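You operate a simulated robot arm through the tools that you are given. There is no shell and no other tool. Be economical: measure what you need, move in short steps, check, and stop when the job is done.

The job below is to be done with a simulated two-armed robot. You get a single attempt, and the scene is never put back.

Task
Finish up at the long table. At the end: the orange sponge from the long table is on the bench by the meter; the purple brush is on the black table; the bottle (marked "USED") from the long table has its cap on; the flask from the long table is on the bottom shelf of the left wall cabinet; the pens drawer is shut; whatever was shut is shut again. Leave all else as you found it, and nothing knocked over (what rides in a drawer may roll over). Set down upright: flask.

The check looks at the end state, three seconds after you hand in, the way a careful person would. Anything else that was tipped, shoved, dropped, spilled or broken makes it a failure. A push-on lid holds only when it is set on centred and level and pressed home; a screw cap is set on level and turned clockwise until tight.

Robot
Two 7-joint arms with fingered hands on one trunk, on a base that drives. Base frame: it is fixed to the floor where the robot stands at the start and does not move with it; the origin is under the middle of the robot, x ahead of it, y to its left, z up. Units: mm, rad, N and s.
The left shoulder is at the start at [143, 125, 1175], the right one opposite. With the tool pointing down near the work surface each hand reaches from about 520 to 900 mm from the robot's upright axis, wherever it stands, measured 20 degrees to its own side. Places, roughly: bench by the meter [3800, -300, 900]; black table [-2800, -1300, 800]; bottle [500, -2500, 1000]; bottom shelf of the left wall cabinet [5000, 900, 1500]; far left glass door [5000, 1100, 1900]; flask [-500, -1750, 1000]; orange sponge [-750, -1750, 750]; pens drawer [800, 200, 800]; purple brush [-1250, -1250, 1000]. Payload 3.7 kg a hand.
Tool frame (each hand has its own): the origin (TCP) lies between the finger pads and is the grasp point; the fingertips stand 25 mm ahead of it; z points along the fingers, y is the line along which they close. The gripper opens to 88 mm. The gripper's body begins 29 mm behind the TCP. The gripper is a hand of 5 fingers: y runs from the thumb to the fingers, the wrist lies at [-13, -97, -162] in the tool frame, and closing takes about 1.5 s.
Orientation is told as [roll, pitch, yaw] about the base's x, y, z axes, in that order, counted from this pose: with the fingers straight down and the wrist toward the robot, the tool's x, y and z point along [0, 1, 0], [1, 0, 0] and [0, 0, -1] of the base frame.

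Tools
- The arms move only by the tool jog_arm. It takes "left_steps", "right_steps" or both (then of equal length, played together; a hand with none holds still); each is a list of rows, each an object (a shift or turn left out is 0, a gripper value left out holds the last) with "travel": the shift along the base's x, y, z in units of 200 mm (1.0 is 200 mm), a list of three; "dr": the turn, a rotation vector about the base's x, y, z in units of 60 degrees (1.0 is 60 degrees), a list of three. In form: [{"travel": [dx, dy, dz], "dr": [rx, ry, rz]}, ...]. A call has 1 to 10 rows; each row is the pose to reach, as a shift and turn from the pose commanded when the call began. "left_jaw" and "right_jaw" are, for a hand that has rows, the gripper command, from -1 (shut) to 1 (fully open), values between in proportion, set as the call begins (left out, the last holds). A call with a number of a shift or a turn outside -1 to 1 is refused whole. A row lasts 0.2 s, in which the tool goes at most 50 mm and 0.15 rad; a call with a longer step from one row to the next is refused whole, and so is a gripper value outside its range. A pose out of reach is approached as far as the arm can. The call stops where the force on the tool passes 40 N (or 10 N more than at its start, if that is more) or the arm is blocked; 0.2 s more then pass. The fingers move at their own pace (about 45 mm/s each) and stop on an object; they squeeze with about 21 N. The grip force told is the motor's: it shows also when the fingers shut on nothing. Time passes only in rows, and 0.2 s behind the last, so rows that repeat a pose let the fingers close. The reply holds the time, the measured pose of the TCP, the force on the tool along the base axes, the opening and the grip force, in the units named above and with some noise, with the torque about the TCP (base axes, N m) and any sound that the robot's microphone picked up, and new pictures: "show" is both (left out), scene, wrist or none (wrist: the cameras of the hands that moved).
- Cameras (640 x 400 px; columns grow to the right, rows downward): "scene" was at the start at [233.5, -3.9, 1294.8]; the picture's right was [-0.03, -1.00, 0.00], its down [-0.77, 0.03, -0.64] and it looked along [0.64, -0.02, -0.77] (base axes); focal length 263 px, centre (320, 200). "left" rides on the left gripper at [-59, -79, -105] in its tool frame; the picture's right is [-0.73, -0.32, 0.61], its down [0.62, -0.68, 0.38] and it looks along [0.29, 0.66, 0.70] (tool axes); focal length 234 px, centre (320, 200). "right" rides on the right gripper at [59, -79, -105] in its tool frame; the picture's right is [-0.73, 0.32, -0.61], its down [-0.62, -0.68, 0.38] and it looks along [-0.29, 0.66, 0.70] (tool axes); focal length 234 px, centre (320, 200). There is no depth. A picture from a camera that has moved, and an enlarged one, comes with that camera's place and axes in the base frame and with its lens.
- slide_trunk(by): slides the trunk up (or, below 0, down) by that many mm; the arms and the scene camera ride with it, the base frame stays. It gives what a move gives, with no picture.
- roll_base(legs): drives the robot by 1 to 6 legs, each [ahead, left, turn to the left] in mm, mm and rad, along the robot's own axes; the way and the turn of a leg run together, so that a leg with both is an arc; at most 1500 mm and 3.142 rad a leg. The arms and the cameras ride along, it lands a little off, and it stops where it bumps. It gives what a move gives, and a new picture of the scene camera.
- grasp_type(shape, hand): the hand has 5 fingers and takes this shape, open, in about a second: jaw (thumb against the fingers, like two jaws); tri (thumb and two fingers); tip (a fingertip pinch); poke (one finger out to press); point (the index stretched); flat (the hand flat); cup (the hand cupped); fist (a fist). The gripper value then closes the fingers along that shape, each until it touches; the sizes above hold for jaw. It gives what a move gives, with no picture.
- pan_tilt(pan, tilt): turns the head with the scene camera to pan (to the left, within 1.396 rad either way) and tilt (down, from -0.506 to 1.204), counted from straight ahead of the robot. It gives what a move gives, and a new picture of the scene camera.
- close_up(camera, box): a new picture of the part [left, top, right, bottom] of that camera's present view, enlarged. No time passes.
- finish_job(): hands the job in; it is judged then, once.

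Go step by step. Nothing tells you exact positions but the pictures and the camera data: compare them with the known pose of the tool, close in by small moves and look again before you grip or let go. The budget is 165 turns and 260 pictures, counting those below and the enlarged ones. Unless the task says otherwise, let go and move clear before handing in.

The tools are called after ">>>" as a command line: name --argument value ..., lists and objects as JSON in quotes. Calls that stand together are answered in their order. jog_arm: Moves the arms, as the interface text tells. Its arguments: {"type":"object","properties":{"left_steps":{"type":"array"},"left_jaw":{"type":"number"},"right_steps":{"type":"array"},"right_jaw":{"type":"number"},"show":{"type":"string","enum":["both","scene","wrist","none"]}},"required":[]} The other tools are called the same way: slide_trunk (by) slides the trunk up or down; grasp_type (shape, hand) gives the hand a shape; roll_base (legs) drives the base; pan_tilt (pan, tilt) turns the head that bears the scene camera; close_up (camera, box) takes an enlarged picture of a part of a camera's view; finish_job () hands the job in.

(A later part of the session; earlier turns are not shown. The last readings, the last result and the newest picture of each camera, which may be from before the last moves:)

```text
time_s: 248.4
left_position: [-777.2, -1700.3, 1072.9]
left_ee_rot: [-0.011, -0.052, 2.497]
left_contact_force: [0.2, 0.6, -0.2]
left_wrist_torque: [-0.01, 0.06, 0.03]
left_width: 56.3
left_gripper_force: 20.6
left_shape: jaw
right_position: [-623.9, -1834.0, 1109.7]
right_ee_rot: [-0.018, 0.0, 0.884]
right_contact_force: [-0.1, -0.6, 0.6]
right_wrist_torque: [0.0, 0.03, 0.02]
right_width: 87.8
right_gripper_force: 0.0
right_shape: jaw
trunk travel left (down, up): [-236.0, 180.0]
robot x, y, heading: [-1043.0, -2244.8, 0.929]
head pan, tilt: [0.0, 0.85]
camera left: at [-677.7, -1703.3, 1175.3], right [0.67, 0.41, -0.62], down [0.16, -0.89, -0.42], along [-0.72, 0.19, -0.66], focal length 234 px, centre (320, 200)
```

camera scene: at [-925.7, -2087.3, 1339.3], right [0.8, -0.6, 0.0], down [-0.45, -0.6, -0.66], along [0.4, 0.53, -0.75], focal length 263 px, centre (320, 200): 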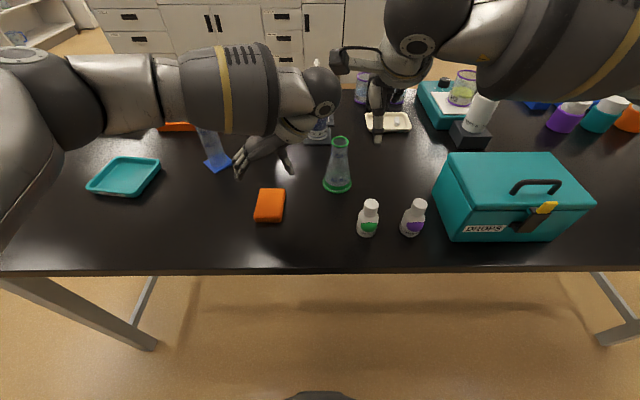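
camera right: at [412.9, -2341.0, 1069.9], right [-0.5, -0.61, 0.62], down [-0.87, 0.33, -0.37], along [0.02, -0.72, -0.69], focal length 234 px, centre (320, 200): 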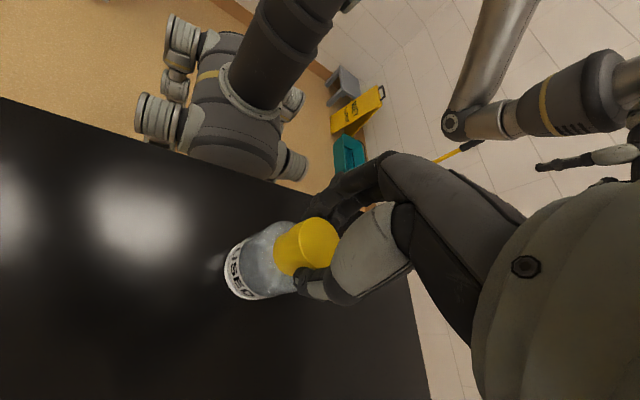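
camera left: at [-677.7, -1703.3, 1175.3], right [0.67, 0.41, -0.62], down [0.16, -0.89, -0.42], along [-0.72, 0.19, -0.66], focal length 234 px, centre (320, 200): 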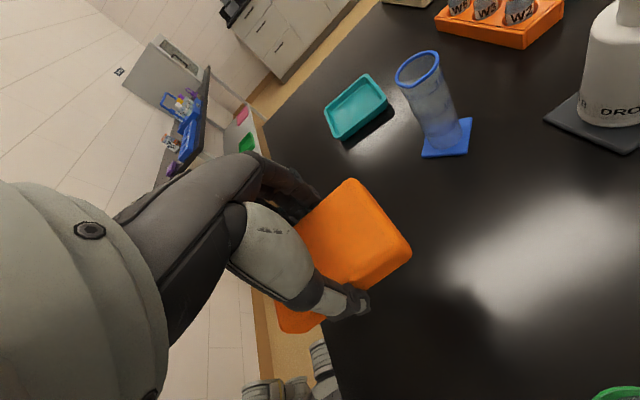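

The sponge is held. To be able to put the flask on a high shelf, I want a horizontal grip: fingers forward, with the wrist kept to the inside so it clears the small bottles. I'll move the sponge hand aside and rotate the right hand in free space.

>>> jog_arm --left_steps '[{"travel": [-0.1, 0.07, 0.05]}, {"travel": [-0.25, 0.18, 0.1]}, {"travel": [-0.4, 0.29, 0.15]}, {"travel": [-0.55, 0.4, 0.2]}, {"travel": [-0.65, 0.47, 0.25]}, {"travel": [-0.65, 0.47, 0.25]}, {"travel": [-0.65, 0.47, 0.25]}, {"travel": [-0.65, 0.47, 0.25]}]' --right_steps '[{"travel": [0, 0, 0.05], "dr": [0.098, 0.023, -0.065]}, {"travel": [0, 0, 0.1], "dr": [0.195, 0.046, -0.129]}, {"travel": [0, 0, 0.15], "dr": [0.293, 0.069, -0.194]}, {"travel": [0, 0, 0.2], "dr": [0.39, 0.092, -0.258]}, {"travel": [0, 0, 0.2], "dr": [0.488, 0.115, -0.323]}, {"travel": [0, 0, 0.2], "dr": [0.586, 0.138, -0.387]}, {"travel": [0, 0, 0.2], "dr": [0.683, 0.161, -0.452]}, {"travel": [0, 0, 0.2], "dr": [0.781, 0.1835, -0.516]}]' --show "none"

>>> jog_arm --right_steps '[{"dr": [0.098, 0.023, -0.065]}, {"dr": [0.195, 0.046, -0.129]}, {"dr": [0.293, 0.069, -0.194]}, {"dr": [0.39, 0.092, -0.258]}, {"dr": [0.488, 0.115, -0.323]}, {"dr": [0.586, 0.138, -0.387]}, {"dr": [0.683, 0.161, -0.452]}, {"dr": [0.781, 0.1835, -0.516]}]' --show "both"

```text
time_s: 250.2
left_position: [-904.9, -1605.5, 1122.2]
left_ee_rot: [-0.009, -0.051, 2.497]
left_contact_force: [0.0, 0.2, -0.6]
left_wrist_torque: [0.04, -0.02, 0.0]
left_width: 56.4
left_gripper_force: 21.0
left_shape: jaw
right_position: [-623.0, -1833.2, 1150.2]
right_ee_rot: [0.78, -0.266, 0.197]
right_contact_force: [0.8, 0.9, 0.7]
right_wrist_torque: [0.01, -0.01, -0.05]
right_width: 87.8
right_gripper_force: 0.1
right_shape: jaw
trunk travel left (down, up): [-236.0, 180.0]
robot x, y, heading: [-1041.0, -2242.8, 0.932]
head pan, tilt: [0.0, 0.85]
```

```text
time_s: 252.0
left_position: [-906.4, -1607.5, 1119.6]
left_ee_rot: [-0.008, -0.049, 2.497]
left_contact_force: [-0.3, 0.1, -0.1]
left_wrist_torque: [0.0, 0.0, 0.01]
left_width: 56.5
left_gripper_force: 21.6
left_shape: jaw
right_position: [-624.0, -1832.8, 1149.9]
right_ee_rot: [1.556, 0.046, -0.47]
right_contact_force: [-0.3, 0.6, -1.2]
right_wrist_torque: [0.03, 0.0, 0.0]
right_width: 88.1
right_gripper_force: 0.1
right_shape: jaw
trunk travel left (down, up): [-236.0, 180.0]
robot x, y, heading: [-1042.2, -2237.0, 0.927]
head pan, tilt: [0.0, 0.85]
camera scene: at [-926.1, -2087.4, 1339.3], right [0.8, -0.6, 0.0], down [-0.45, -0.6, -0.66], along [0.4, 0.53, -0.75], focal length 263 px, centre (320, 200)
camera right: at [-737.7, -1890.8, 1212.5], right [-0.02, -0.68, -0.73], down [-0.46, 0.65, -0.6], along [0.89, 0.33, -0.33], focal length 234 px, centre (320, 200)
```

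scene: 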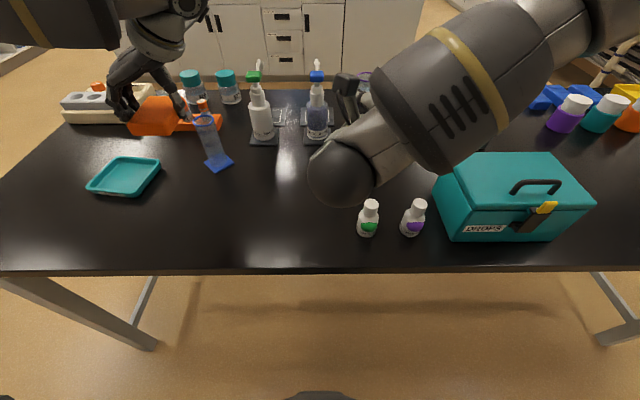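
right: 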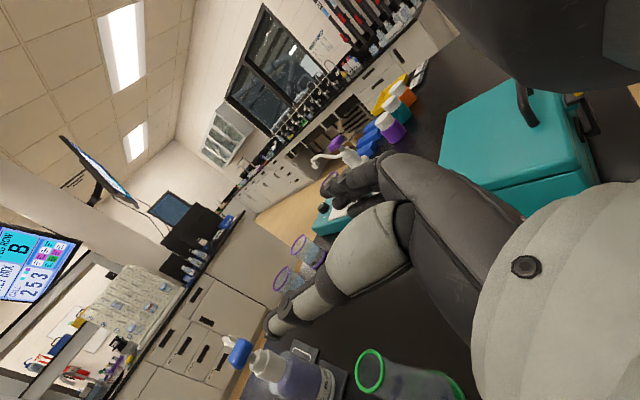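

The hand is horizontal as wanted. I'll position it above the flask neck and then descend straight down so the fingers straddle the neck.

>>> jog_arm --right_steps '[{"travel": [0.03, 0.15, 0], "dr": [0, 0, -0.1]}, {"travel": [0.08, 0.3, -0.1], "dr": [0, 0, -0.19]}, {"travel": [0.13, 0.45, -0.2], "dr": [0, 0, -0.19]}, {"travel": [0.13, 0.53, -0.35], "dr": [0, 0, -0.19]}, {"travel": [0.13, 0.53, -0.35], "dr": [0, 0, -0.19]}]' --right_jaw 1 --show "both"

```text
time_s: 253.2
left_position: [-905.3, -1607.7, 1121.6]
left_ee_rot: [-0.01, -0.051, 2.499]
left_contact_force: [0.4, 0.5, -0.2]
left_wrist_torque: [-0.01, -0.01, 0.02]
left_width: 56.2
left_gripper_force: 21.0
left_shape: jaw
right_position: [-598.3, -1729.7, 1079.9]
right_ee_rot: [1.554, 0.044, -0.667]
right_contact_force: [-0.3, 0.6, -0.9]
right_wrist_torque: [-0.01, -0.01, -0.01]
right_width: 87.8
right_gripper_force: 0.2
right_shape: jaw
trunk travel left (down, up): [-236.0, 180.0]
robot x, y, heading: [-1041.7, -2241.7, 0.931]
head pan, tilt: [0.0, 0.85]
camera scene: at [-926.0, -2088.3, 1339.5], right [0.8, -0.6, 0.0], down [-0.45, -0.6, -0.66], along [0.4, 0.53, -0.75], focal length 263 px, centre (320, 200)
camera right: at [-721.5, -1763.2, 1142.3], right [-0.16, -0.67, -0.73], down [-0.33, 0.73, -0.6], along [0.93, 0.15, -0.33], focal length 234 px, centre (320, 200)
```

scene: 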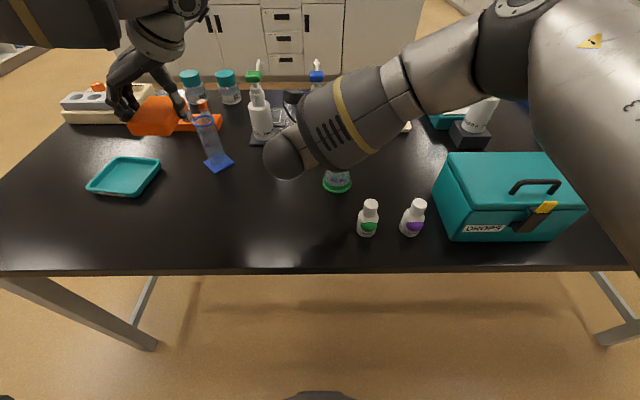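
right: 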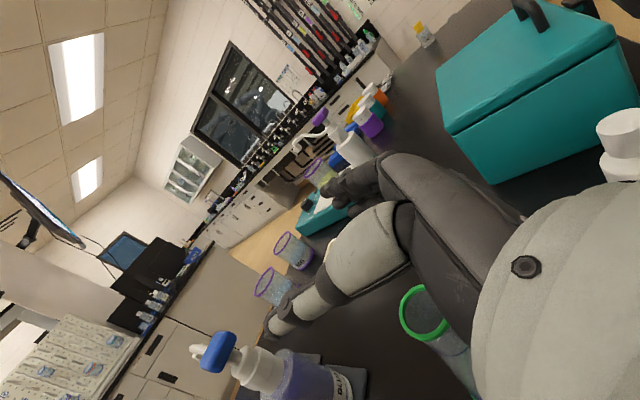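

>>> jog_arm --right_steps '[{"travel": [0, 0.005, -0.2]}, {"travel": [0, 0.005, -0.35]}, {"travel": [0, 0.005, -0.45]}]' --show "both"

```text
time_s: 254.0
left_position: [-904.7, -1608.5, 1120.9]
left_ee_rot: [-0.01, -0.049, 2.497]
left_contact_force: [-0.4, -0.7, 0.2]
left_wrist_torque: [0.01, -0.01, 0.0]
left_width: 56.5
left_gripper_force: 21.5
left_shape: jaw
right_position: [-597.3, -1726.0, 987.8]
right_ee_rot: [1.555, 0.045, -0.669]
right_contact_force: [1.1, 1.4, -0.4]
right_wrist_torque: [-0.01, -0.02, 0.0]
right_width: 87.5
right_gripper_force: 0.1
right_shape: jaw
trunk travel left (down, up): [-236.0, 180.0]
robot x, y, heading: [-1043.0, -2241.1, 0.928]
head pan, tilt: [0.0, 0.85]
camera scene: at [-925.5, -2087.3, 1339.2], right [0.8, -0.6, 0.0], down [-0.45, -0.6, -0.66], along [0.4, 0.53, -0.75], focal length 263 px, centre (320, 200)
camera right: at [-719.5, -1761.3, 1051.1], right [-0.16, -0.67, -0.73], down [-0.33, 0.73, -0.6], along [0.93, 0.15, -0.33], focal length 234 px, centre (320, 200)
```

scene: 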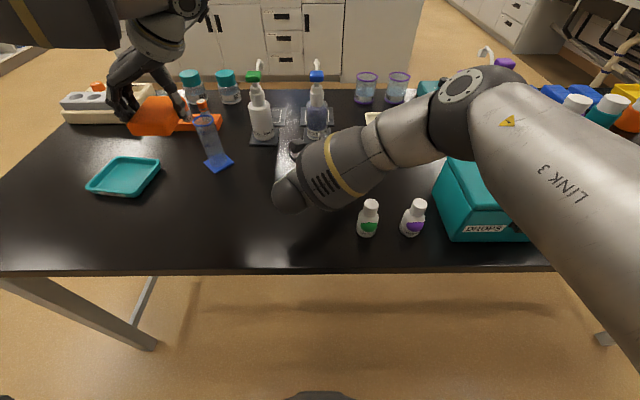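
right: 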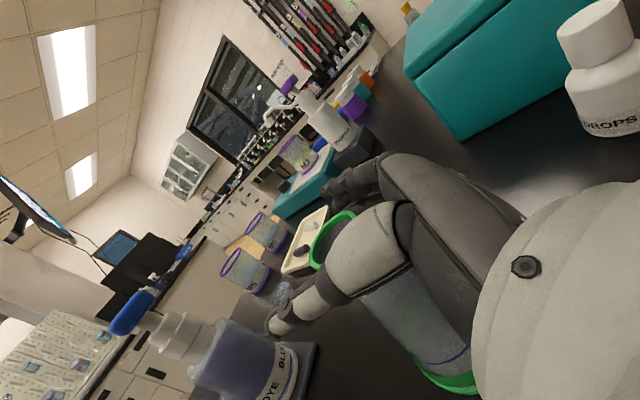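

>>> jog_arm --right_steps '[{"travel": [0, 0, -0.06]}, {"travel": [0, 0, -0.1]}]' --show "wrist"

>>> jog_arm --right_steps '[{}, {}, {}, {}, {}, {}]' --right_jaw -1 --show "both"

```text
time_s: 254.6
left_position: [-905.5, -1607.1, 1121.6]
left_ee_rot: [-0.007, -0.051, 2.496]
left_contact_force: [0.5, -0.6, 0.1]
left_wrist_torque: [0.01, -0.05, 0.01]
left_width: 56.3
left_gripper_force: 21.2
left_shape: jaw
right_position: [-598.4, -1726.7, 969.5]
right_ee_rot: [1.554, 0.044, -0.666]
right_contact_force: [-1.0, 0.7, 0.4]
right_wrist_torque: [-0.03, 0.01, 0.01]
right_width: 88.3
right_gripper_force: 0.1
right_shape: jaw
trunk travel left (down, up): [-236.0, 180.0]
robot x, y, heading: [-1043.3, -2240.3, 0.929]
head pan, tilt: [0.0, 0.85]
camera right: at [-721.2, -1761.4, 1032.5], right [-0.16, -0.67, -0.73], down [-0.33, 0.73, -0.6], along [0.93, 0.15, -0.33], focal length 234 px, centre (320, 200)
```

right: 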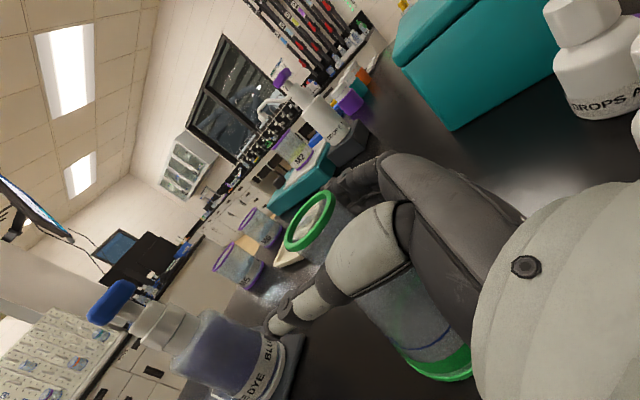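

```text
time_s: 256.0
left_position: [-905.8, -1607.2, 1120.9]
left_ee_rot: [-0.012, -0.05, 2.497]
left_contact_force: [0.5, 0.4, 0.5]
left_wrist_torque: [0.02, -0.01, -0.01]
left_width: 56.3
left_gripper_force: 21.1
left_shape: jaw
right_position: [-598.4, -1727.1, 970.1]
right_ee_rot: [1.553, 0.046, -0.667]
right_contact_force: [-0.2, 0.4, 1.5]
right_wrist_torque: [-0.07, -0.03, 0.02]
right_width: 14.8
right_gripper_force: 17.7
right_shape: jaw
trunk travel left (down, up): [-236.0, 180.0]
robot x, y, heading: [-1040.2, -2244.9, 0.931]
head pan, tilt: [0.0, 0.85]
camera scene: at [-925.9, -2087.8, 1339.4], right [0.8, -0.6, 0.0], down [-0.45, -0.6, -0.66], along [0.4, 0.53, -0.75], focal length 263 px, centre (320, 200)
camera right: at [-721.0, -1761.5, 1032.8], right [-0.16, -0.67, -0.73], down [-0.33, 0.73, -0.6], along [0.93, 0.15, -0.33], focal length 234 px, centre (320, 200)
```

scene: 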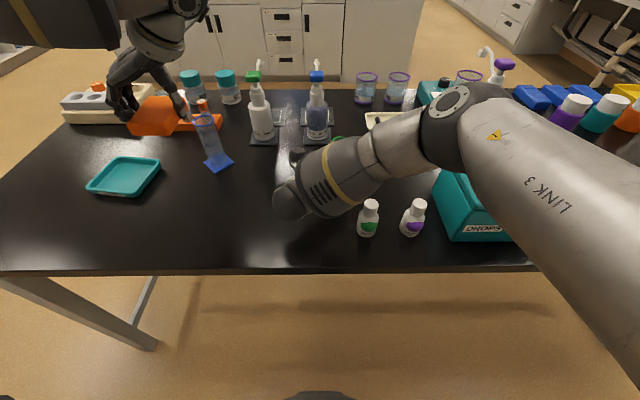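
right: 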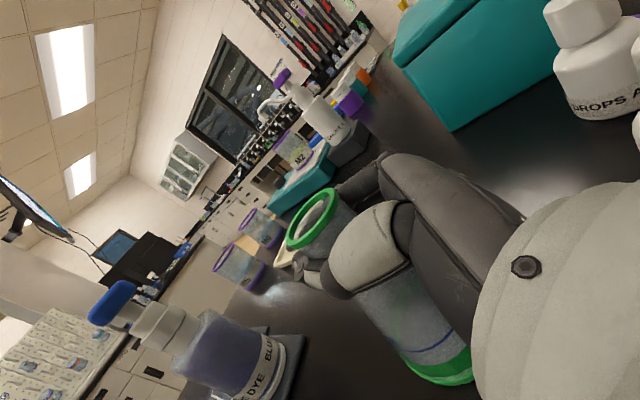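

>>> jog_arm --right_steps '[{}, {}, {}]' --show "none"

>>> close_up --camera "right" --box '[220, 160, 380, 260]'

```text
time_s: 256.8
left_position: [-905.4, -1607.9, 1121.7]
left_ee_rot: [-0.012, -0.051, 2.497]
left_contact_force: [0.2, -0.1, -0.9]
left_wrist_torque: [-0.01, 0.0, 0.01]
left_width: 56.4
left_gripper_force: 21.1
left_shape: jaw
right_position: [-598.9, -1727.0, 969.9]
right_ee_rot: [1.553, 0.045, -0.667]
right_contact_force: [0.4, -0.5, 1.4]
right_wrist_torque: [-0.09, -0.07, 0.03]
right_width: 16.0
right_gripper_force: 20.1
right_shape: jaw
trunk travel left (down, up): [-236.0, 180.0]
robot x, y, heading: [-1041.3, -2241.9, 0.928]
head pan, tilt: [0.0, 0.85]
```

```text
4.00 times, centred on (300, 210) of right
camera zoom: at [-721.1, -1761.5, 1032.9], right [-0.16, -0.67, -0.73], down [-0.33, 0.73, -0.6], along [0.93, 0.15, -0.33], focal length 937 px, centre (400, 160)
```

zoom: 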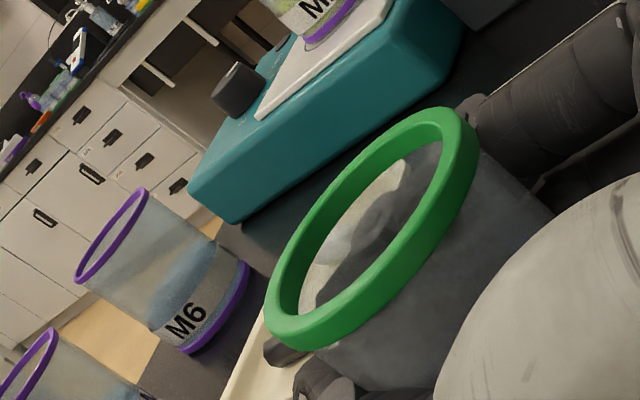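

>>> jog_arm --right_steps '[{"travel": [0, 0, 0.05]}, {"travel": [0, 0, 0.12]}, {"travel": [0, 0, 0.2]}, {"travel": [0, 0, 0.35]}]' --show "both"

```text
time_s: 257.8
left_position: [-905.0, -1608.6, 1121.9]
left_ee_rot: [-0.011, -0.052, 2.497]
left_contact_force: [0.3, 0.4, -1.1]
left_wrist_torque: [0.0, 0.0, -0.02]
left_width: 56.2
left_gripper_force: 20.9
left_shape: jaw
right_position: [-597.5, -1726.1, 1042.3]
right_ee_rot: [1.555, 0.046, -0.667]
right_contact_force: [0.0, -0.5, -0.1]
right_wrist_torque: [-0.01, 0.04, -0.03]
right_width: 15.7
right_gripper_force: 20.5
right_shape: jaw
trunk travel left (down, up): [-236.0, 180.0]
robot x, y, heading: [-1043.5, -2243.4, 0.924]
head pan, tilt: [0.0, 0.85]
camera scene: at [-926.2, -2088.3, 1339.6], right [0.8, -0.6, 0.0], down [-0.45, -0.6, -0.66], along [0.4, 0.53, -0.75], focal length 263 px, centre (320, 200)
camera right: at [-720.7, -1760.5, 1105.4], right [-0.15, -0.67, -0.73], down [-0.33, 0.73, -0.6], along [0.93, 0.15, -0.33], focal length 234 px, centre (320, 200)
```

scene: 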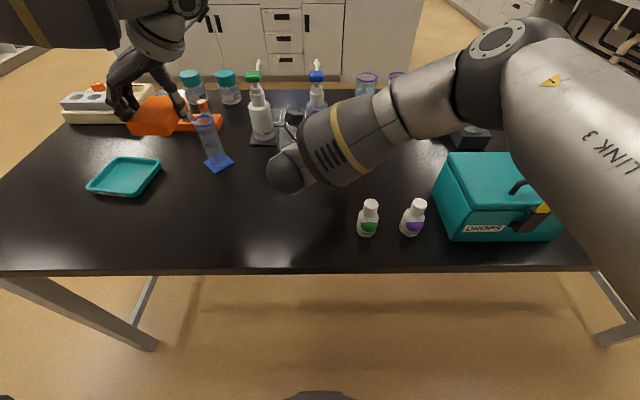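
right: 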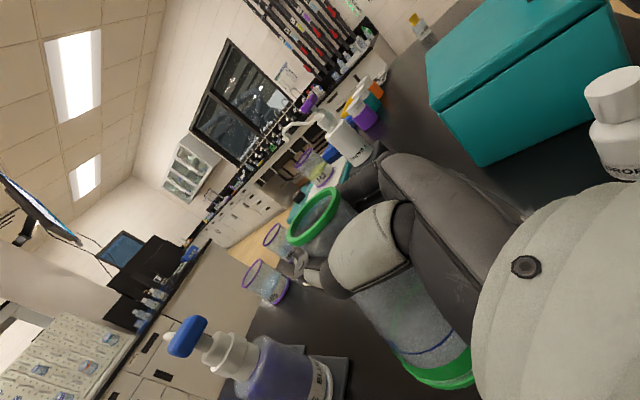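

Both items are held. I'll raise the trunk to full height, back away from the table, and go around the left end toward the wall bench.

>>> slide_trunk --by 170

>>> roll_base --legs '[[-150, 0, 0], [0, 0, -1.56], [1300, 175, 0]]'

```text
time_s: 259.7
left_position: [-906.4, -1606.2, 1291.5]
left_ee_rot: [-0.009, -0.051, 2.497]
left_contact_force: [0.5, 0.1, -0.8]
left_wrist_torque: [0.01, 0.05, -0.02]
left_width: 56.0
left_gripper_force: 21.1
left_shape: jaw
right_position: [-598.2, -1725.8, 1208.5]
right_ee_rot: [1.554, 0.045, -0.668]
right_contact_force: [-0.1, -1.0, 0.1]
right_wrist_torque: [0.01, -0.03, -0.01]
right_width: 15.9
right_gripper_force: 21.1
right_shape: jaw
trunk travel left (down, up): [-406.0, 10.0]
robot x, y, heading: [-1040.9, -2241.6, 0.93]
head pan, tilt: [0.0, 0.85]
```

```text
time_s: 271.1
left_position: [717.2, -3043.3, 1290.6]
left_ee_rot: [-0.009, -0.05, 0.994]
left_contact_force: [0.2, -0.2, -0.2]
left_wrist_torque: [0.03, 0.01, 0.02]
left_width: 56.3
left_gripper_force: 20.5
left_shape: jaw
right_position: [617.2, -3359.1, 1209.1]
right_ee_rot: [1.554, 0.045, -2.17]
right_contact_force: [-0.7, 0.1, -0.4]
right_wrist_torque: [0.01, -0.01, 0.01]
right_width: 15.5
right_gripper_force: 21.0
right_shape: jaw
trunk travel left (down, up): [-406.0, 10.0]
robot x, y, heading: [77.9, -2952.8, -0.578]
head pan, tilt: [0.0, 0.85]
camera scene: at [174.7, -3016.5, 1512.7], right [-0.54, -0.84, 0.0], down [-0.63, 0.41, -0.66], along [0.55, -0.36, -0.75], focal length 263 px, centre (320, 200)
```

scene: 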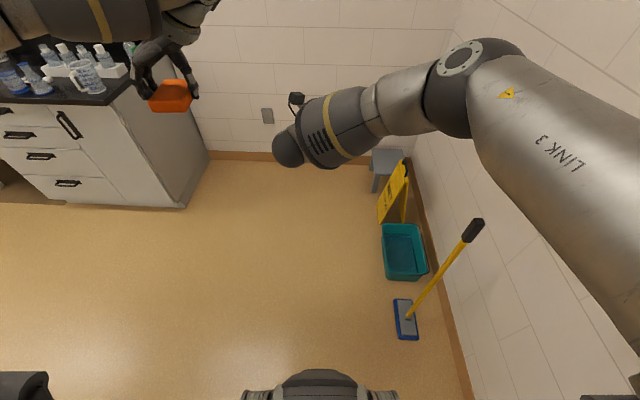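

>>> roll_base --legs '[[324, 95, 0], [251, 418, 0], [0, 0, 1.52], [1500, 0, 0], [1500, 0, 0]]'

>>> pan_tilt --pan -0.5 --tilt 0.2

```text
time_s: 295.0
left_position: [2685.0, 251.9, 1290.7]
left_ee_rot: [-0.008, -0.05, 2.508]
left_contact_force: [-0.6, 0.3, -0.4]
left_wrist_torque: [-0.03, -0.01, 0.01]
left_width: 56.4
left_gripper_force: 20.4
left_shape: jaw
right_position: [2995.8, 136.5, 1209.4]
right_ee_rot: [1.553, 0.045, -0.656]
right_contact_force: [0.1, -1.1, -0.8]
right_wrist_torque: [0.01, -0.01, 0.01]
right_width: 15.7
right_gripper_force: 21.1
right_shape: jaw
trunk travel left (down, up): [-406.0, 10.0]
robot x, y, heading: [2555.4, -385.4, 0.938]
head pan, tilt: [0.0, 0.85]
camera scene: at [2628.8, -290.1, 1512.7], right [0.81, -0.59, 0.0], down [-0.44, -0.61, -0.66], along [0.39, 0.53, -0.75], focal length 263 px, centre (320, 200)
```

scene: 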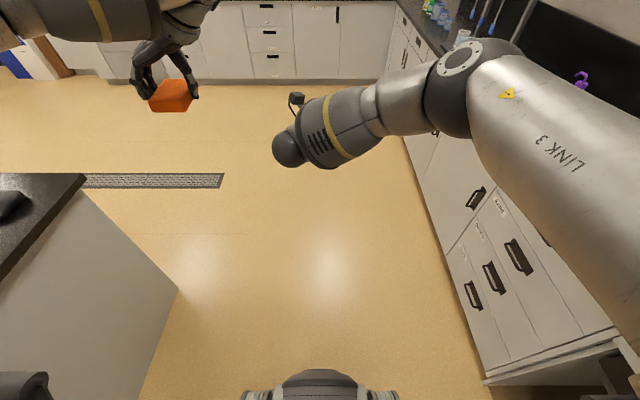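

```text
time_s: 296.0
left_position: [2685.4, 251.3, 1291.4]
left_ee_rot: [-0.009, -0.05, 2.509]
left_contact_force: [0.9, -0.1, -0.9]
left_wrist_torque: [0.01, -0.03, -0.02]
left_width: 56.2
left_gripper_force: 21.4
left_shape: jaw
right_position: [2995.3, 135.8, 1209.2]
right_ee_rot: [1.553, 0.044, -0.654]
right_contact_force: [-1.0, 0.2, 0.4]
right_wrist_torque: [0.01, 0.01, 0.02]
right_width: 15.8
right_gripper_force: 20.9
right_shape: jaw
trunk travel left (down, up): [-406.0, 10.0]
robot x, y, heading: [2556.4, -387.3, 0.94]
head pan, tilt: [-0.499, 0.201]
camera scene: at [2666.9, -313.4, 1570.3], right [0.43, -0.9, 0.0], down [-0.18, -0.09, -0.98], along [0.89, 0.42, -0.2], focal length 263 px, centre (320, 200)
```

scene: 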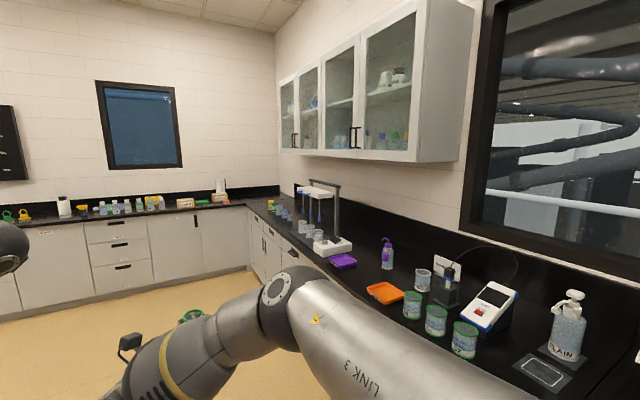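

The wall bench with the meter is to my right, and the wall cabinet is beyond it. I'll move alongside the meter and turn to face the bench.

>>> roll_base --legs '[[480, 0, 0], [0, 0, -1.56]]'

>>> pan_tilt --pan 0.0 --tilt 0.7

```text
time_s: 302.7
left_position: [3483.8, -99.0, 1290.7]
left_ee_rot: [-0.008, -0.051, 0.97]
left_contact_force: [0.4, -0.3, 0.0]
left_wrist_torque: [-0.02, -0.02, 0.01]
left_width: 56.0
left_gripper_force: 20.8
left_shape: jaw
right_position: [3377.6, -412.0, 1208.9]
right_ee_rot: [1.554, 0.044, -2.194]
right_contact_force: [0.6, -0.9, 0.4]
right_wrist_torque: [0.0, 0.02, 0.01]
right_width: 15.3
right_gripper_force: 21.3
right_shape: jaw
trunk travel left (down, up): [-406.0, 10.0]
robot x, y, heading: [2843.2, 10.8, -0.599]
head pan, tilt: [-0.499, 0.201]
camera scene: at [2920.6, -97.7, 1570.3], right [-0.89, -0.46, 0.0], down [-0.09, 0.18, -0.98], along [0.45, -0.87, -0.2], focal length 263 px, centre (320, 200)
```

scene: 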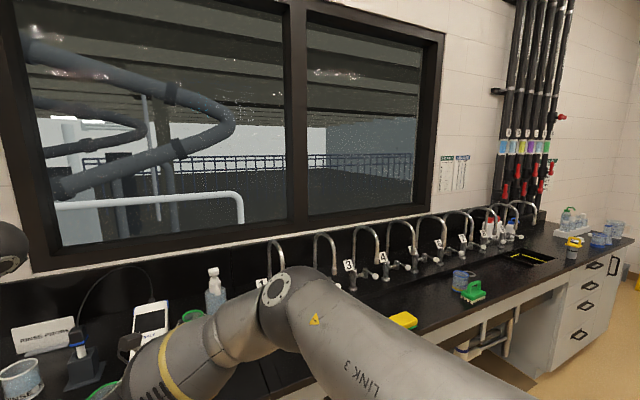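

```text
time_s: 303.6
left_position: [3484.7, -98.0, 1290.8]
left_ee_rot: [-0.007, -0.051, 0.971]
left_contact_force: [0.5, 0.1, -0.1]
left_wrist_torque: [0.01, 0.0, 0.04]
left_width: 56.1
left_gripper_force: 20.8
left_shape: jaw
right_position: [3378.2, -411.6, 1208.2]
right_ee_rot: [1.553, 0.046, -2.194]
right_contact_force: [0.7, -0.4, -1.0]
right_wrist_torque: [-0.02, -0.02, 0.01]
right_width: 15.4
right_gripper_force: 21.1
right_shape: jaw
trunk travel left (down, up): [-406.0, 10.0]
robot x, y, heading: [2841.8, 12.1, -0.594]
head pan, tilt: [0.0, 0.7]
camera scene: at [2948.3, -62.6, 1525.0], right [-0.56, -0.83, 0.0], down [-0.53, 0.36, -0.77], along [0.63, -0.43, -0.64], focal length 263 px, centre (320, 200)
```

scene: 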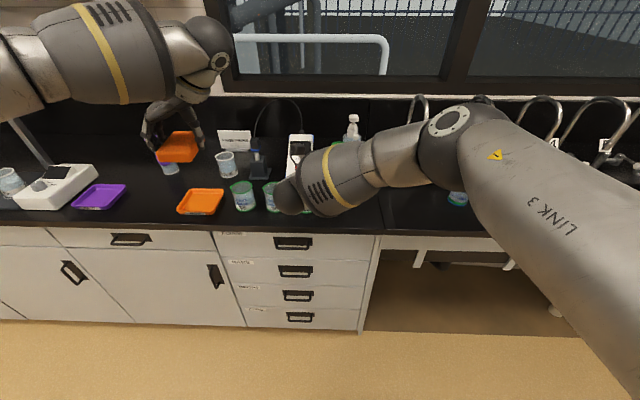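

The free patch between the orange tray, the green cups and the meter's stand, at about (3790, -300), suits the sponge. I'll pull the flask in close and higher, then drive up to the bench.

>>> jog_arm --right_steps '[{"travel": [-0.12, 0.08, 0.1]}, {"travel": [-0.24, 0.16, 0.2]}, {"travel": [-0.36, 0.24, 0.3]}, {"travel": [-0.5, 0.34, 0.4]}, {"travel": [-0.66, 0.45, 0.45]}]' --show "none"

>>> roll_base --legs '[[200, 0, -0.03]]'

>>> pan_tilt --pan 0.2 --tilt 0.85

>>> close_up --camera "left" --box '[0, 0, 640, 400]'

```text
time_s: 304.8
left_position: [3484.4, -97.4, 1290.5]
left_ee_rot: [-0.011, -0.051, 0.972]
left_contact_force: [1.1, 0.4, -0.9]
left_wrist_torque: [-0.01, -0.02, 0.01]
left_width: 56.2
left_gripper_force: 20.9
left_shape: jaw
right_position: [3244.6, -320.7, 1301.6]
right_ee_rot: [1.556, 0.046, -2.193]
right_contact_force: [0.6, 0.2, -1.0]
right_wrist_torque: [-0.01, 0.03, 0.02]
right_width: 15.2
right_gripper_force: 21.1
right_shape: jaw
trunk travel left (down, up): [-406.0, 10.0]
robot x, y, heading: [2846.4, 10.2, -0.601]
head pan, tilt: [0.0, 0.7]
```

```text
time_s: 306.4
left_position: [3641.2, -232.0, 1291.3]
left_ee_rot: [-0.009, -0.05, 0.94]
left_contact_force: [1.0, 0.1, 0.1]
left_wrist_torque: [-0.04, 0.0, 0.03]
left_width: 56.1
left_gripper_force: 21.4
left_shape: jaw
right_position: [3396.8, -449.2, 1300.7]
right_ee_rot: [1.554, 0.045, -2.225]
right_contact_force: [-0.1, 0.2, 0.0]
right_wrist_torque: [0.01, -0.03, -0.03]
right_width: 15.5
right_gripper_force: 20.8
right_shape: jaw
trunk travel left (down, up): [-406.0, 10.0]
robot x, y, heading: [3004.0, -102.0, -0.626]
head pan, tilt: [0.0, 0.7]
camera scene: at [3107.4, -179.6, 1524.9], right [-0.59, -0.81, 0.0], down [-0.52, 0.38, -0.76], along [0.62, -0.45, -0.64], focal length 263 px, centre (320, 200)
```

scene: 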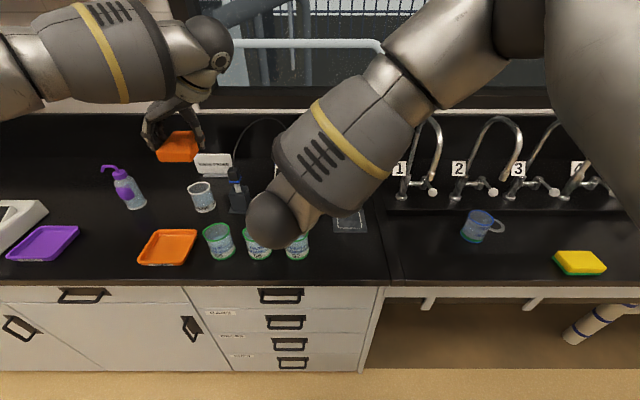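

```text
time_s: 307.1
left_position: [3641.8, -230.8, 1290.7]
left_ee_rot: [-0.009, -0.051, 0.94]
left_contact_force: [0.3, -0.5, 0.0]
left_wrist_torque: [-0.03, -0.01, -0.04]
left_width: 56.1
left_gripper_force: 20.7
left_shape: jaw
right_position: [3395.9, -447.3, 1301.2]
right_ee_rot: [1.554, 0.046, -2.224]
right_contact_force: [0.0, -0.1, -0.2]
right_wrist_torque: [-0.01, 0.0, -0.01]
right_width: 15.3
right_gripper_force: 20.9
right_shape: jaw
trunk travel left (down, up): [-406.0, 10.0]
robot x, y, heading: [3004.1, -102.9, -0.632]
head pan, tilt: [0.201, 0.85]
camera scene: at [3109.4, -161.8, 1512.7], right [-0.42, -0.91, 0.0], down [-0.68, 0.31, -0.66], along [0.6, -0.28, -0.75], focal length 263 px, centre (320, 200)
```

scene: 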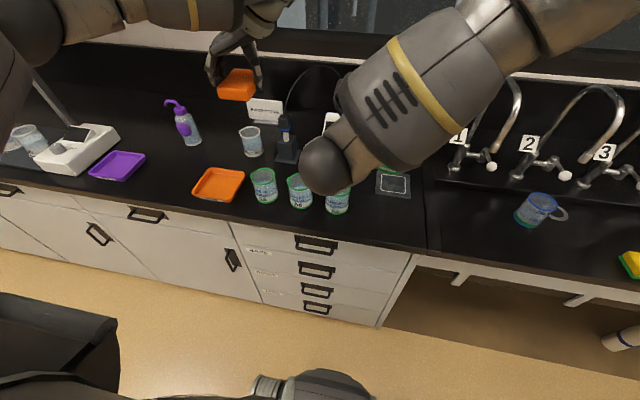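

```text
1.00 times, centred on (320, 200) of left (not enlarged: the box is as wide or as high as the picture)
camera zoom: at [3636.4, -332.7, 1394.0], right [0.42, -0.67, -0.62], down [-0.89, -0.17, -0.42], along [0.18, 0.73, -0.66], focal length 234 px, centre (320, 200)
```

zoom: 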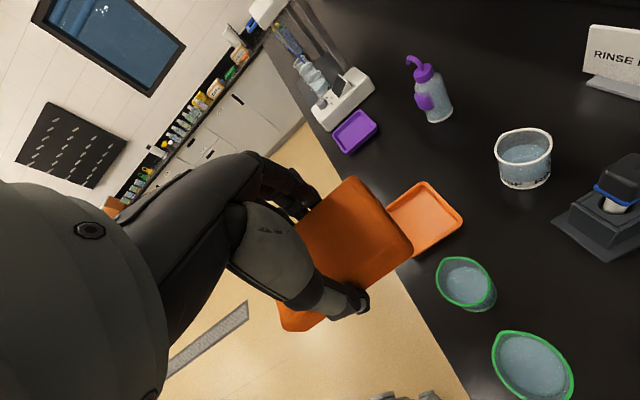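

Free spot worked out near (3771, -267). I'll rotate the sponge hand back to its straight orientation, drive 70 mm closer and lower the trunk.

>>> jog_arm --left_steps '[{"dr": [0, 0, -0.125]}, {"dr": [0, 0, -0.25]}, {"dr": [0, 0, -0.375]}, {"dr": [0, 0, -0.5]}, {"dr": [0, 0, -0.625]}, {"dr": [0, 0, -0.75]}, {"dr": [0, 0, -0.875]}, {"dr": [0, 0, -1]}]' --show "none"

>>> jog_arm --left_steps '[{"dr": [0, 0, -0.125]}, {"dr": [0, 0, -0.25]}, {"dr": [0, 0, -0.375]}, {"dr": [0, 0, -0.5]}]' --show "none"

>>> roll_base --legs '[[70, 0, 0]]'

>>> slide_trunk --by -130

>>> close_up --camera "left" --box '[0, 0, 640, 400]'

```text
time_s: 308.9
left_position: [3641.9, -231.0, 1291.4]
left_ee_rot: [-0.009, -0.053, -0.11]
left_contact_force: [0.3, 0.5, 0.0]
left_wrist_torque: [0.01, 0.03, 0.0]
left_width: 56.1
left_gripper_force: 20.8
left_shape: jaw
right_position: [3396.3, -446.4, 1302.2]
right_ee_rot: [1.553, 0.043, -2.226]
right_contact_force: [0.4, -0.7, 0.0]
right_wrist_torque: [0.0, 0.0, 0.04]
right_width: 15.4
right_gripper_force: 21.5
right_shape: jaw
trunk travel left (down, up): [-406.0, 10.0]
robot x, y, heading: [3004.4, -103.3, -0.626]
head pan, tilt: [0.201, 0.85]
```

```text
time_s: 309.9
left_position: [3642.4, -231.7, 1292.0]
left_ee_rot: [-0.009, -0.052, -0.634]
left_contact_force: [0.4, 0.8, -0.5]
left_wrist_torque: [-0.02, 0.03, 0.0]
left_width: 56.1
left_gripper_force: 21.3
left_shape: jaw
right_position: [3395.3, -448.3, 1301.2]
right_ee_rot: [1.555, 0.045, -2.225]
right_contact_force: [0.7, 0.2, -0.3]
right_wrist_torque: [0.01, -0.01, -0.02]
right_width: 15.4
right_gripper_force: 20.7
right_shape: jaw
trunk travel left (down, up): [-406.0, 10.0]
robot x, y, heading: [3003.7, -103.6, -0.627]
head pan, tilt: [0.201, 0.85]
```

```text
time_s: 310.9
left_position: [3698.0, -274.6, 1290.5]
left_ee_rot: [-0.008, -0.051, -0.631]
left_contact_force: [-0.7, 0.0, 0.6]
left_wrist_torque: [0.03, 0.04, 0.0]
left_width: 56.3
left_gripper_force: 21.3
left_shape: jaw
right_position: [3451.7, -489.3, 1300.5]
right_ee_rot: [1.55, 0.046, -2.225]
right_contact_force: [0.5, 0.2, -1.0]
right_wrist_torque: [0.0, -0.01, -0.01]
right_width: 15.2
right_gripper_force: 21.2
right_shape: jaw
trunk travel left (down, up): [-406.0, 10.0]
robot x, y, heading: [3057.9, -147.4, -0.631]
head pan, tilt: [0.201, 0.85]
camera scene: at [3166.1, -203.3, 1512.5], right [-0.42, -0.91, 0.0], down [-0.68, 0.31, -0.66], along [0.6, -0.28, -0.75], focal length 263 px, centre (320, 200)
```

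scene: 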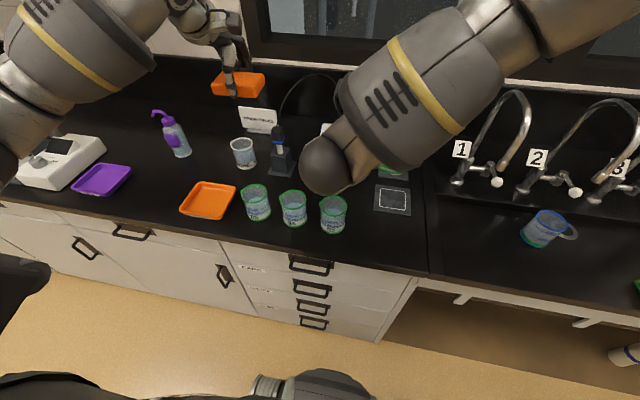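

```text
time_s: 312.5
left_position: [3696.5, -273.7, 1162.7]
left_ee_rot: [-0.009, -0.052, -0.632]
left_contact_force: [-0.3, 0.8, -0.7]
left_wrist_torque: [-0.01, -0.04, 0.03]
left_width: 56.3
left_gripper_force: 21.3
left_shape: jaw
right_position: [3450.5, -487.1, 1172.3]
right_ee_rot: [1.556, 0.046, -2.227]
right_contact_force: [-0.1, 0.2, 0.0]
right_wrist_torque: [-0.03, 0.02, -0.01]
right_width: 15.5
right_gripper_force: 21.2
right_shape: jaw
trunk travel left (down, up): [-276.0, 140.0]
robot x, y, heading: [3062.9, -142.7, -0.63]
head pan, tilt: [0.201, 0.85]
```

```text
1.00 times, centred on (320, 200) of left (not enlarged: the box is as wide or as high as the picture)
camera zoom: at [3591.9, -269.2, 1265.1], right [-0.67, -0.42, -0.62], down [-0.17, 0.89, -0.42], along [0.73, -0.18, -0.66], focal length 234 px, centre (320, 200)
```

zoom: 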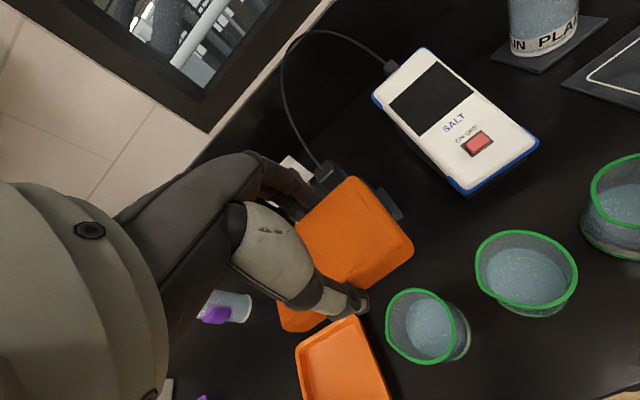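

Better: a free patch just in front-left of the meter, around (3743, -338), between the cups and the stand. I'll bring the sponge over it and go down partway.

>>> jog_arm --left_steps '[{"travel": [0.12, -0.16, 0]}, {"travel": [0.2325, -0.3215, -0.1]}, {"travel": [0.2325, -0.3215, -0.3]}, {"travel": [0.2325, -0.3215, -0.5]}, {"travel": [0.2325, -0.3215, -0.7]}, {"travel": [0.2325, -0.3215, -0.8]}]' --show "both"

```text
time_s: 313.9
left_position: [3744.1, -335.1, 1000.7]
left_ee_rot: [-0.009, -0.05, -0.632]
left_contact_force: [-0.1, -0.2, -0.3]
left_wrist_torque: [-0.02, -0.02, -0.04]
left_width: 56.1
left_gripper_force: 20.2
left_shape: jaw
right_position: [3451.7, -489.2, 1171.2]
right_ee_rot: [1.552, 0.047, -2.226]
right_contact_force: [0.7, -0.8, 0.7]
right_wrist_torque: [0.01, 0.01, -0.02]
right_width: 15.1
right_gripper_force: 21.4
right_shape: jaw
trunk travel left (down, up): [-276.0, 140.0]
robot x, y, heading: [3065.2, -145.0, -0.631]
head pan, tilt: [0.201, 0.85]
camera scene: at [3197.3, -226.3, 1380.7], right [-0.42, -0.91, 0.0], down [-0.68, 0.31, -0.66], along [0.6, -0.28, -0.75], focal length 263 px, centre (320, 200)
camera left: at [3639.1, -330.9, 1103.4], right [-0.67, -0.42, -0.62], down [-0.17, 0.89, -0.42], along [0.73, -0.18, -0.66], focal length 234 px, centre (320, 200)
```

scene: 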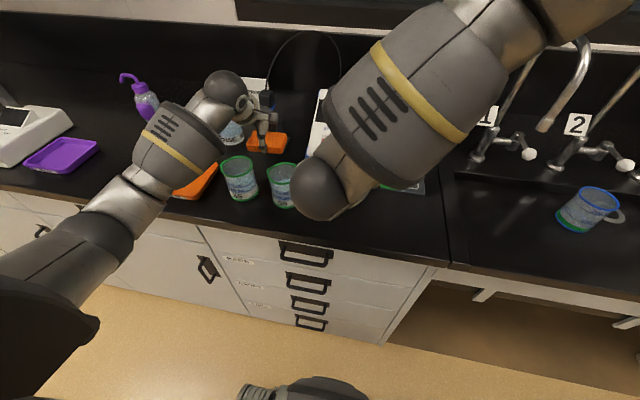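
left: 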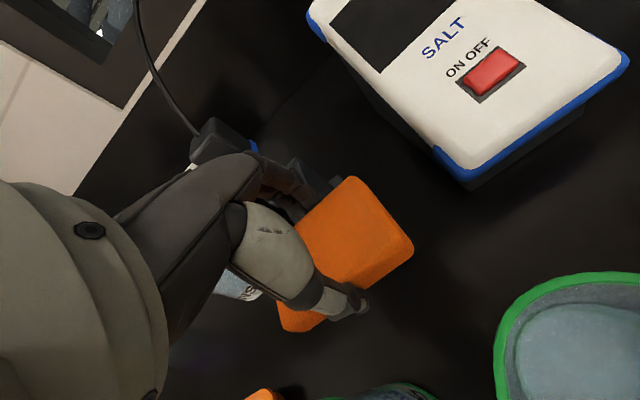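

>>> jog_arm --left_steps '[{"travel": [-0.045, 0.035, -0.1]}, {"travel": [-0.045, 0.035, -0.2]}, {"travel": [-0.045, 0.035, -0.28]}]' --show "both"

```text
time_s: 314.7
left_position: [3733.1, -328.5, 946.6]
left_ee_rot: [-0.01, -0.05, -0.632]
left_contact_force: [0.3, 0.2, -0.5]
left_wrist_torque: [-0.01, 0.0, 0.01]
left_width: 56.0
left_gripper_force: 21.0
left_shape: jaw
right_position: [3451.8, -489.0, 1171.6]
right_ee_rot: [1.554, 0.048, -2.224]
right_contact_force: [0.1, 0.2, -0.1]
right_wrist_torque: [-0.01, 0.02, 0.01]
right_width: 15.4
right_gripper_force: 21.2
right_shape: jaw
trunk travel left (down, up): [-276.0, 140.0]
robot x, y, heading: [3058.0, -144.8, -0.625]
head pan, tilt: [0.201, 0.85]
camera scene: at [3197.4, -226.2, 1380.7], right [-0.42, -0.91, 0.0], down [-0.68, 0.31, -0.66], along [0.6, -0.28, -0.75], focal length 263 px, centre (320, 200)
camera left: at [3630.2, -324.8, 1049.4], right [-0.67, -0.42, -0.62], down [-0.17, 0.89, -0.42], along [0.73, -0.18, -0.66], focal length 234 px, centre (320, 200)
```

scene: 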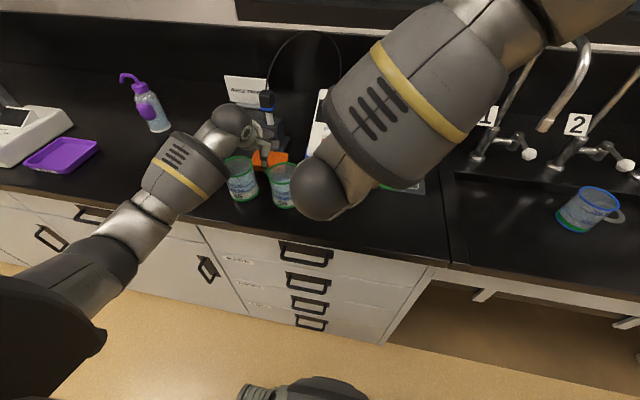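
left: 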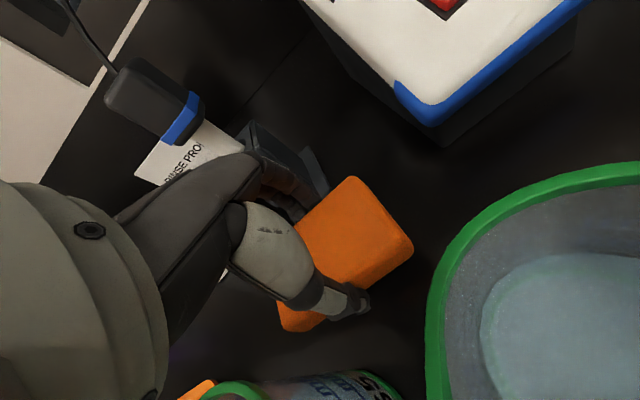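

>>> jog_arm --left_steps '[{"travel": [0, 0, -0.03]}, {"travel": [0, 0, -0.06]}]' --show "none"

>>> jog_arm --left_steps '[{"travel": [0, 0, -0.02]}, {"travel": [0, 0, -0.04]}]' --show "wrist"

```text
time_s: 315.3
left_position: [3733.6, -329.6, 934.1]
left_ee_rot: [-0.01, -0.05, -0.631]
left_contact_force: [-0.5, -1.0, -0.3]
left_wrist_torque: [0.02, 0.04, -0.02]
left_width: 55.8
left_gripper_force: 21.0
left_shape: jaw
right_position: [3450.5, -488.6, 1171.1]
right_ee_rot: [1.554, 0.047, -2.224]
right_contact_force: [0.1, 0.0, -0.4]
right_wrist_torque: [0.02, -0.04, -0.01]
right_width: 15.2
right_gripper_force: 20.4
right_shape: jaw
trunk travel left (down, up): [-276.0, 140.0]
robot x, y, heading: [3059.9, -145.8, -0.635]
head pan, tilt: [0.201, 0.85]
```

```text
time_s: 315.9
left_position: [3734.8, -329.5, 929.5]
left_ee_rot: [-0.007, -0.058, -0.633]
left_contact_force: [-1.2, 1.3, 10.4]
left_wrist_torque: [0.24, 0.35, -0.02]
left_width: 55.6
left_gripper_force: 20.5
left_shape: jaw
right_position: [3451.1, -488.7, 1171.9]
right_ee_rot: [1.556, 0.046, -2.226]
right_contact_force: [0.4, 0.4, -0.8]
right_wrist_torque: [0.02, -0.04, 0.03]
right_width: 15.4
right_gripper_force: 21.4
right_shape: jaw
trunk travel left (down, up): [-276.0, 140.0]
robot x, y, heading: [3058.5, -147.2, -0.633]
head pan, tilt: [0.201, 0.85]
camera left: at [3629.8, -326.5, 1030.9], right [-0.66, -0.42, -0.62], down [-0.16, 0.89, -0.43], along [0.73, -0.18, -0.66], focal length 234 px, centre (320, 200)
```

left: 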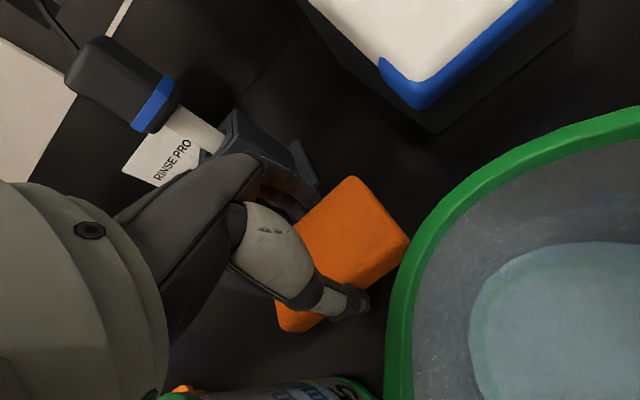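

Sponge touches the bench. I'll open only slightly, because the cups and stand are close, and lift straight up.

>>> jog_arm --left_steps '[{"travel": [0, 0, 0.01]}, {"travel": [0, 0, 0.01]}, {"travel": [0, 0, 0.01]}]' --left_jaw 0.45 --show "wrist"

>>> jog_arm --left_steps '[{"travel": [0, 0, 0.1]}, {"travel": [0, 0, 0.25]}, {"travel": [0, 0, 0.45]}, {"travel": [0, 0, 0.65]}, {"travel": [0, 0, 0.85]}, {"travel": [-0.1, 0.07, 1]}]' --show "both"

```text
time_s: 316.7
left_position: [3734.6, -330.2, 927.6]
left_ee_rot: [-0.009, -0.048, -0.633]
left_contact_force: [-0.3, -0.9, 2.2]
left_wrist_torque: [0.01, 0.07, 0.03]
left_width: 62.8
left_gripper_force: 0.1
left_shape: jaw
right_position: [3450.7, -488.7, 1172.1]
right_ee_rot: [1.553, 0.045, -2.224]
right_contact_force: [0.2, -0.3, -0.4]
right_wrist_torque: [-0.01, 0.01, 0.0]
right_width: 15.3
right_gripper_force: 20.9
right_shape: jaw
trunk travel left (down, up): [-276.0, 140.0]
robot x, y, heading: [3062.6, -146.6, -0.627]
head pan, tilt: [0.201, 0.85]
camera left: at [3629.7, -326.9, 1030.2], right [-0.67, -0.42, -0.62], down [-0.17, 0.89, -0.42], along [0.72, -0.18, -0.67], focal length 234 px, centre (320, 200)
```

left: 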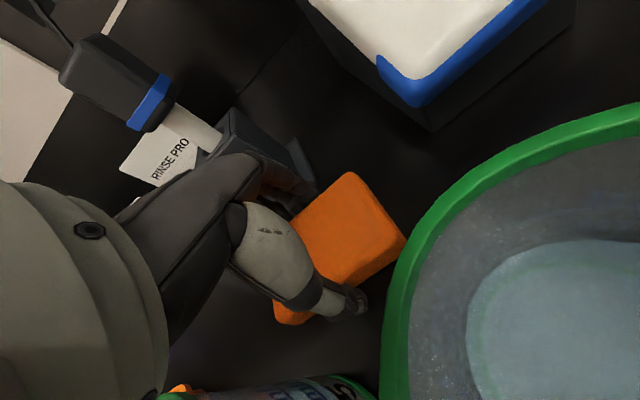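

```text
time_s: 318.1
left_position: [3714.1, -314.6, 1126.2]
left_ee_rot: [-0.01, -0.05, -0.633]
left_contact_force: [-0.5, 0.1, -0.1]
left_wrist_torque: [-0.03, -0.01, 0.0]
left_width: 63.5
left_gripper_force: 0.0
left_shape: jaw
right_position: [3450.0, -488.6, 1171.9]
right_ee_rot: [1.552, 0.045, -2.225]
right_contact_force: [0.0, -0.9, -0.6]
right_wrist_torque: [0.04, 0.0, 0.06]
right_width: 15.2
right_gripper_force: 20.9
right_shape: jaw
trunk travel left (down, up): [-276.0, 140.0]
robot x, y, heading: [3063.2, -140.8, -0.632]
head pan, tilt: [0.201, 0.85]
camera scene: at [3196.6, -225.6, 1380.9], right [-0.42, -0.91, 0.0], down [-0.68, 0.31, -0.66], along [0.6, -0.28, -0.75], focal length 263 px, centre (320, 200)
camera left: at [3609.8, -310.7, 1229.5], right [-0.67, -0.42, -0.62], down [-0.17, 0.89, -0.42], along [0.73, -0.18, -0.66], focal length 234 px, centre (320, 200)
```

scene: 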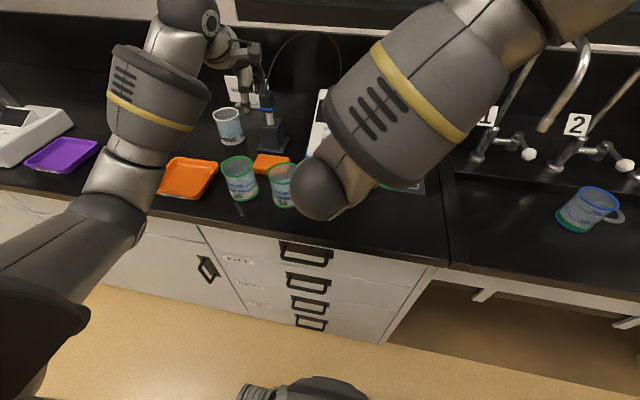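
left: 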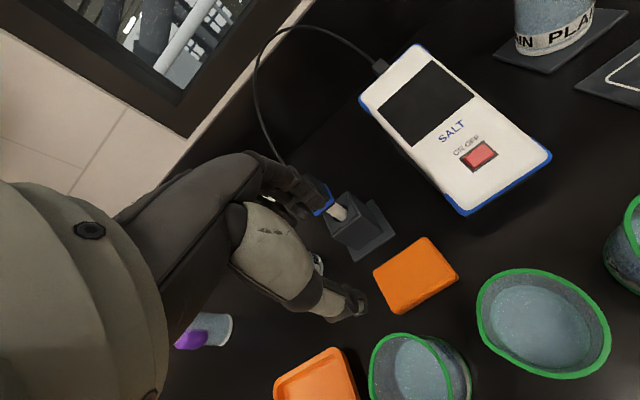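

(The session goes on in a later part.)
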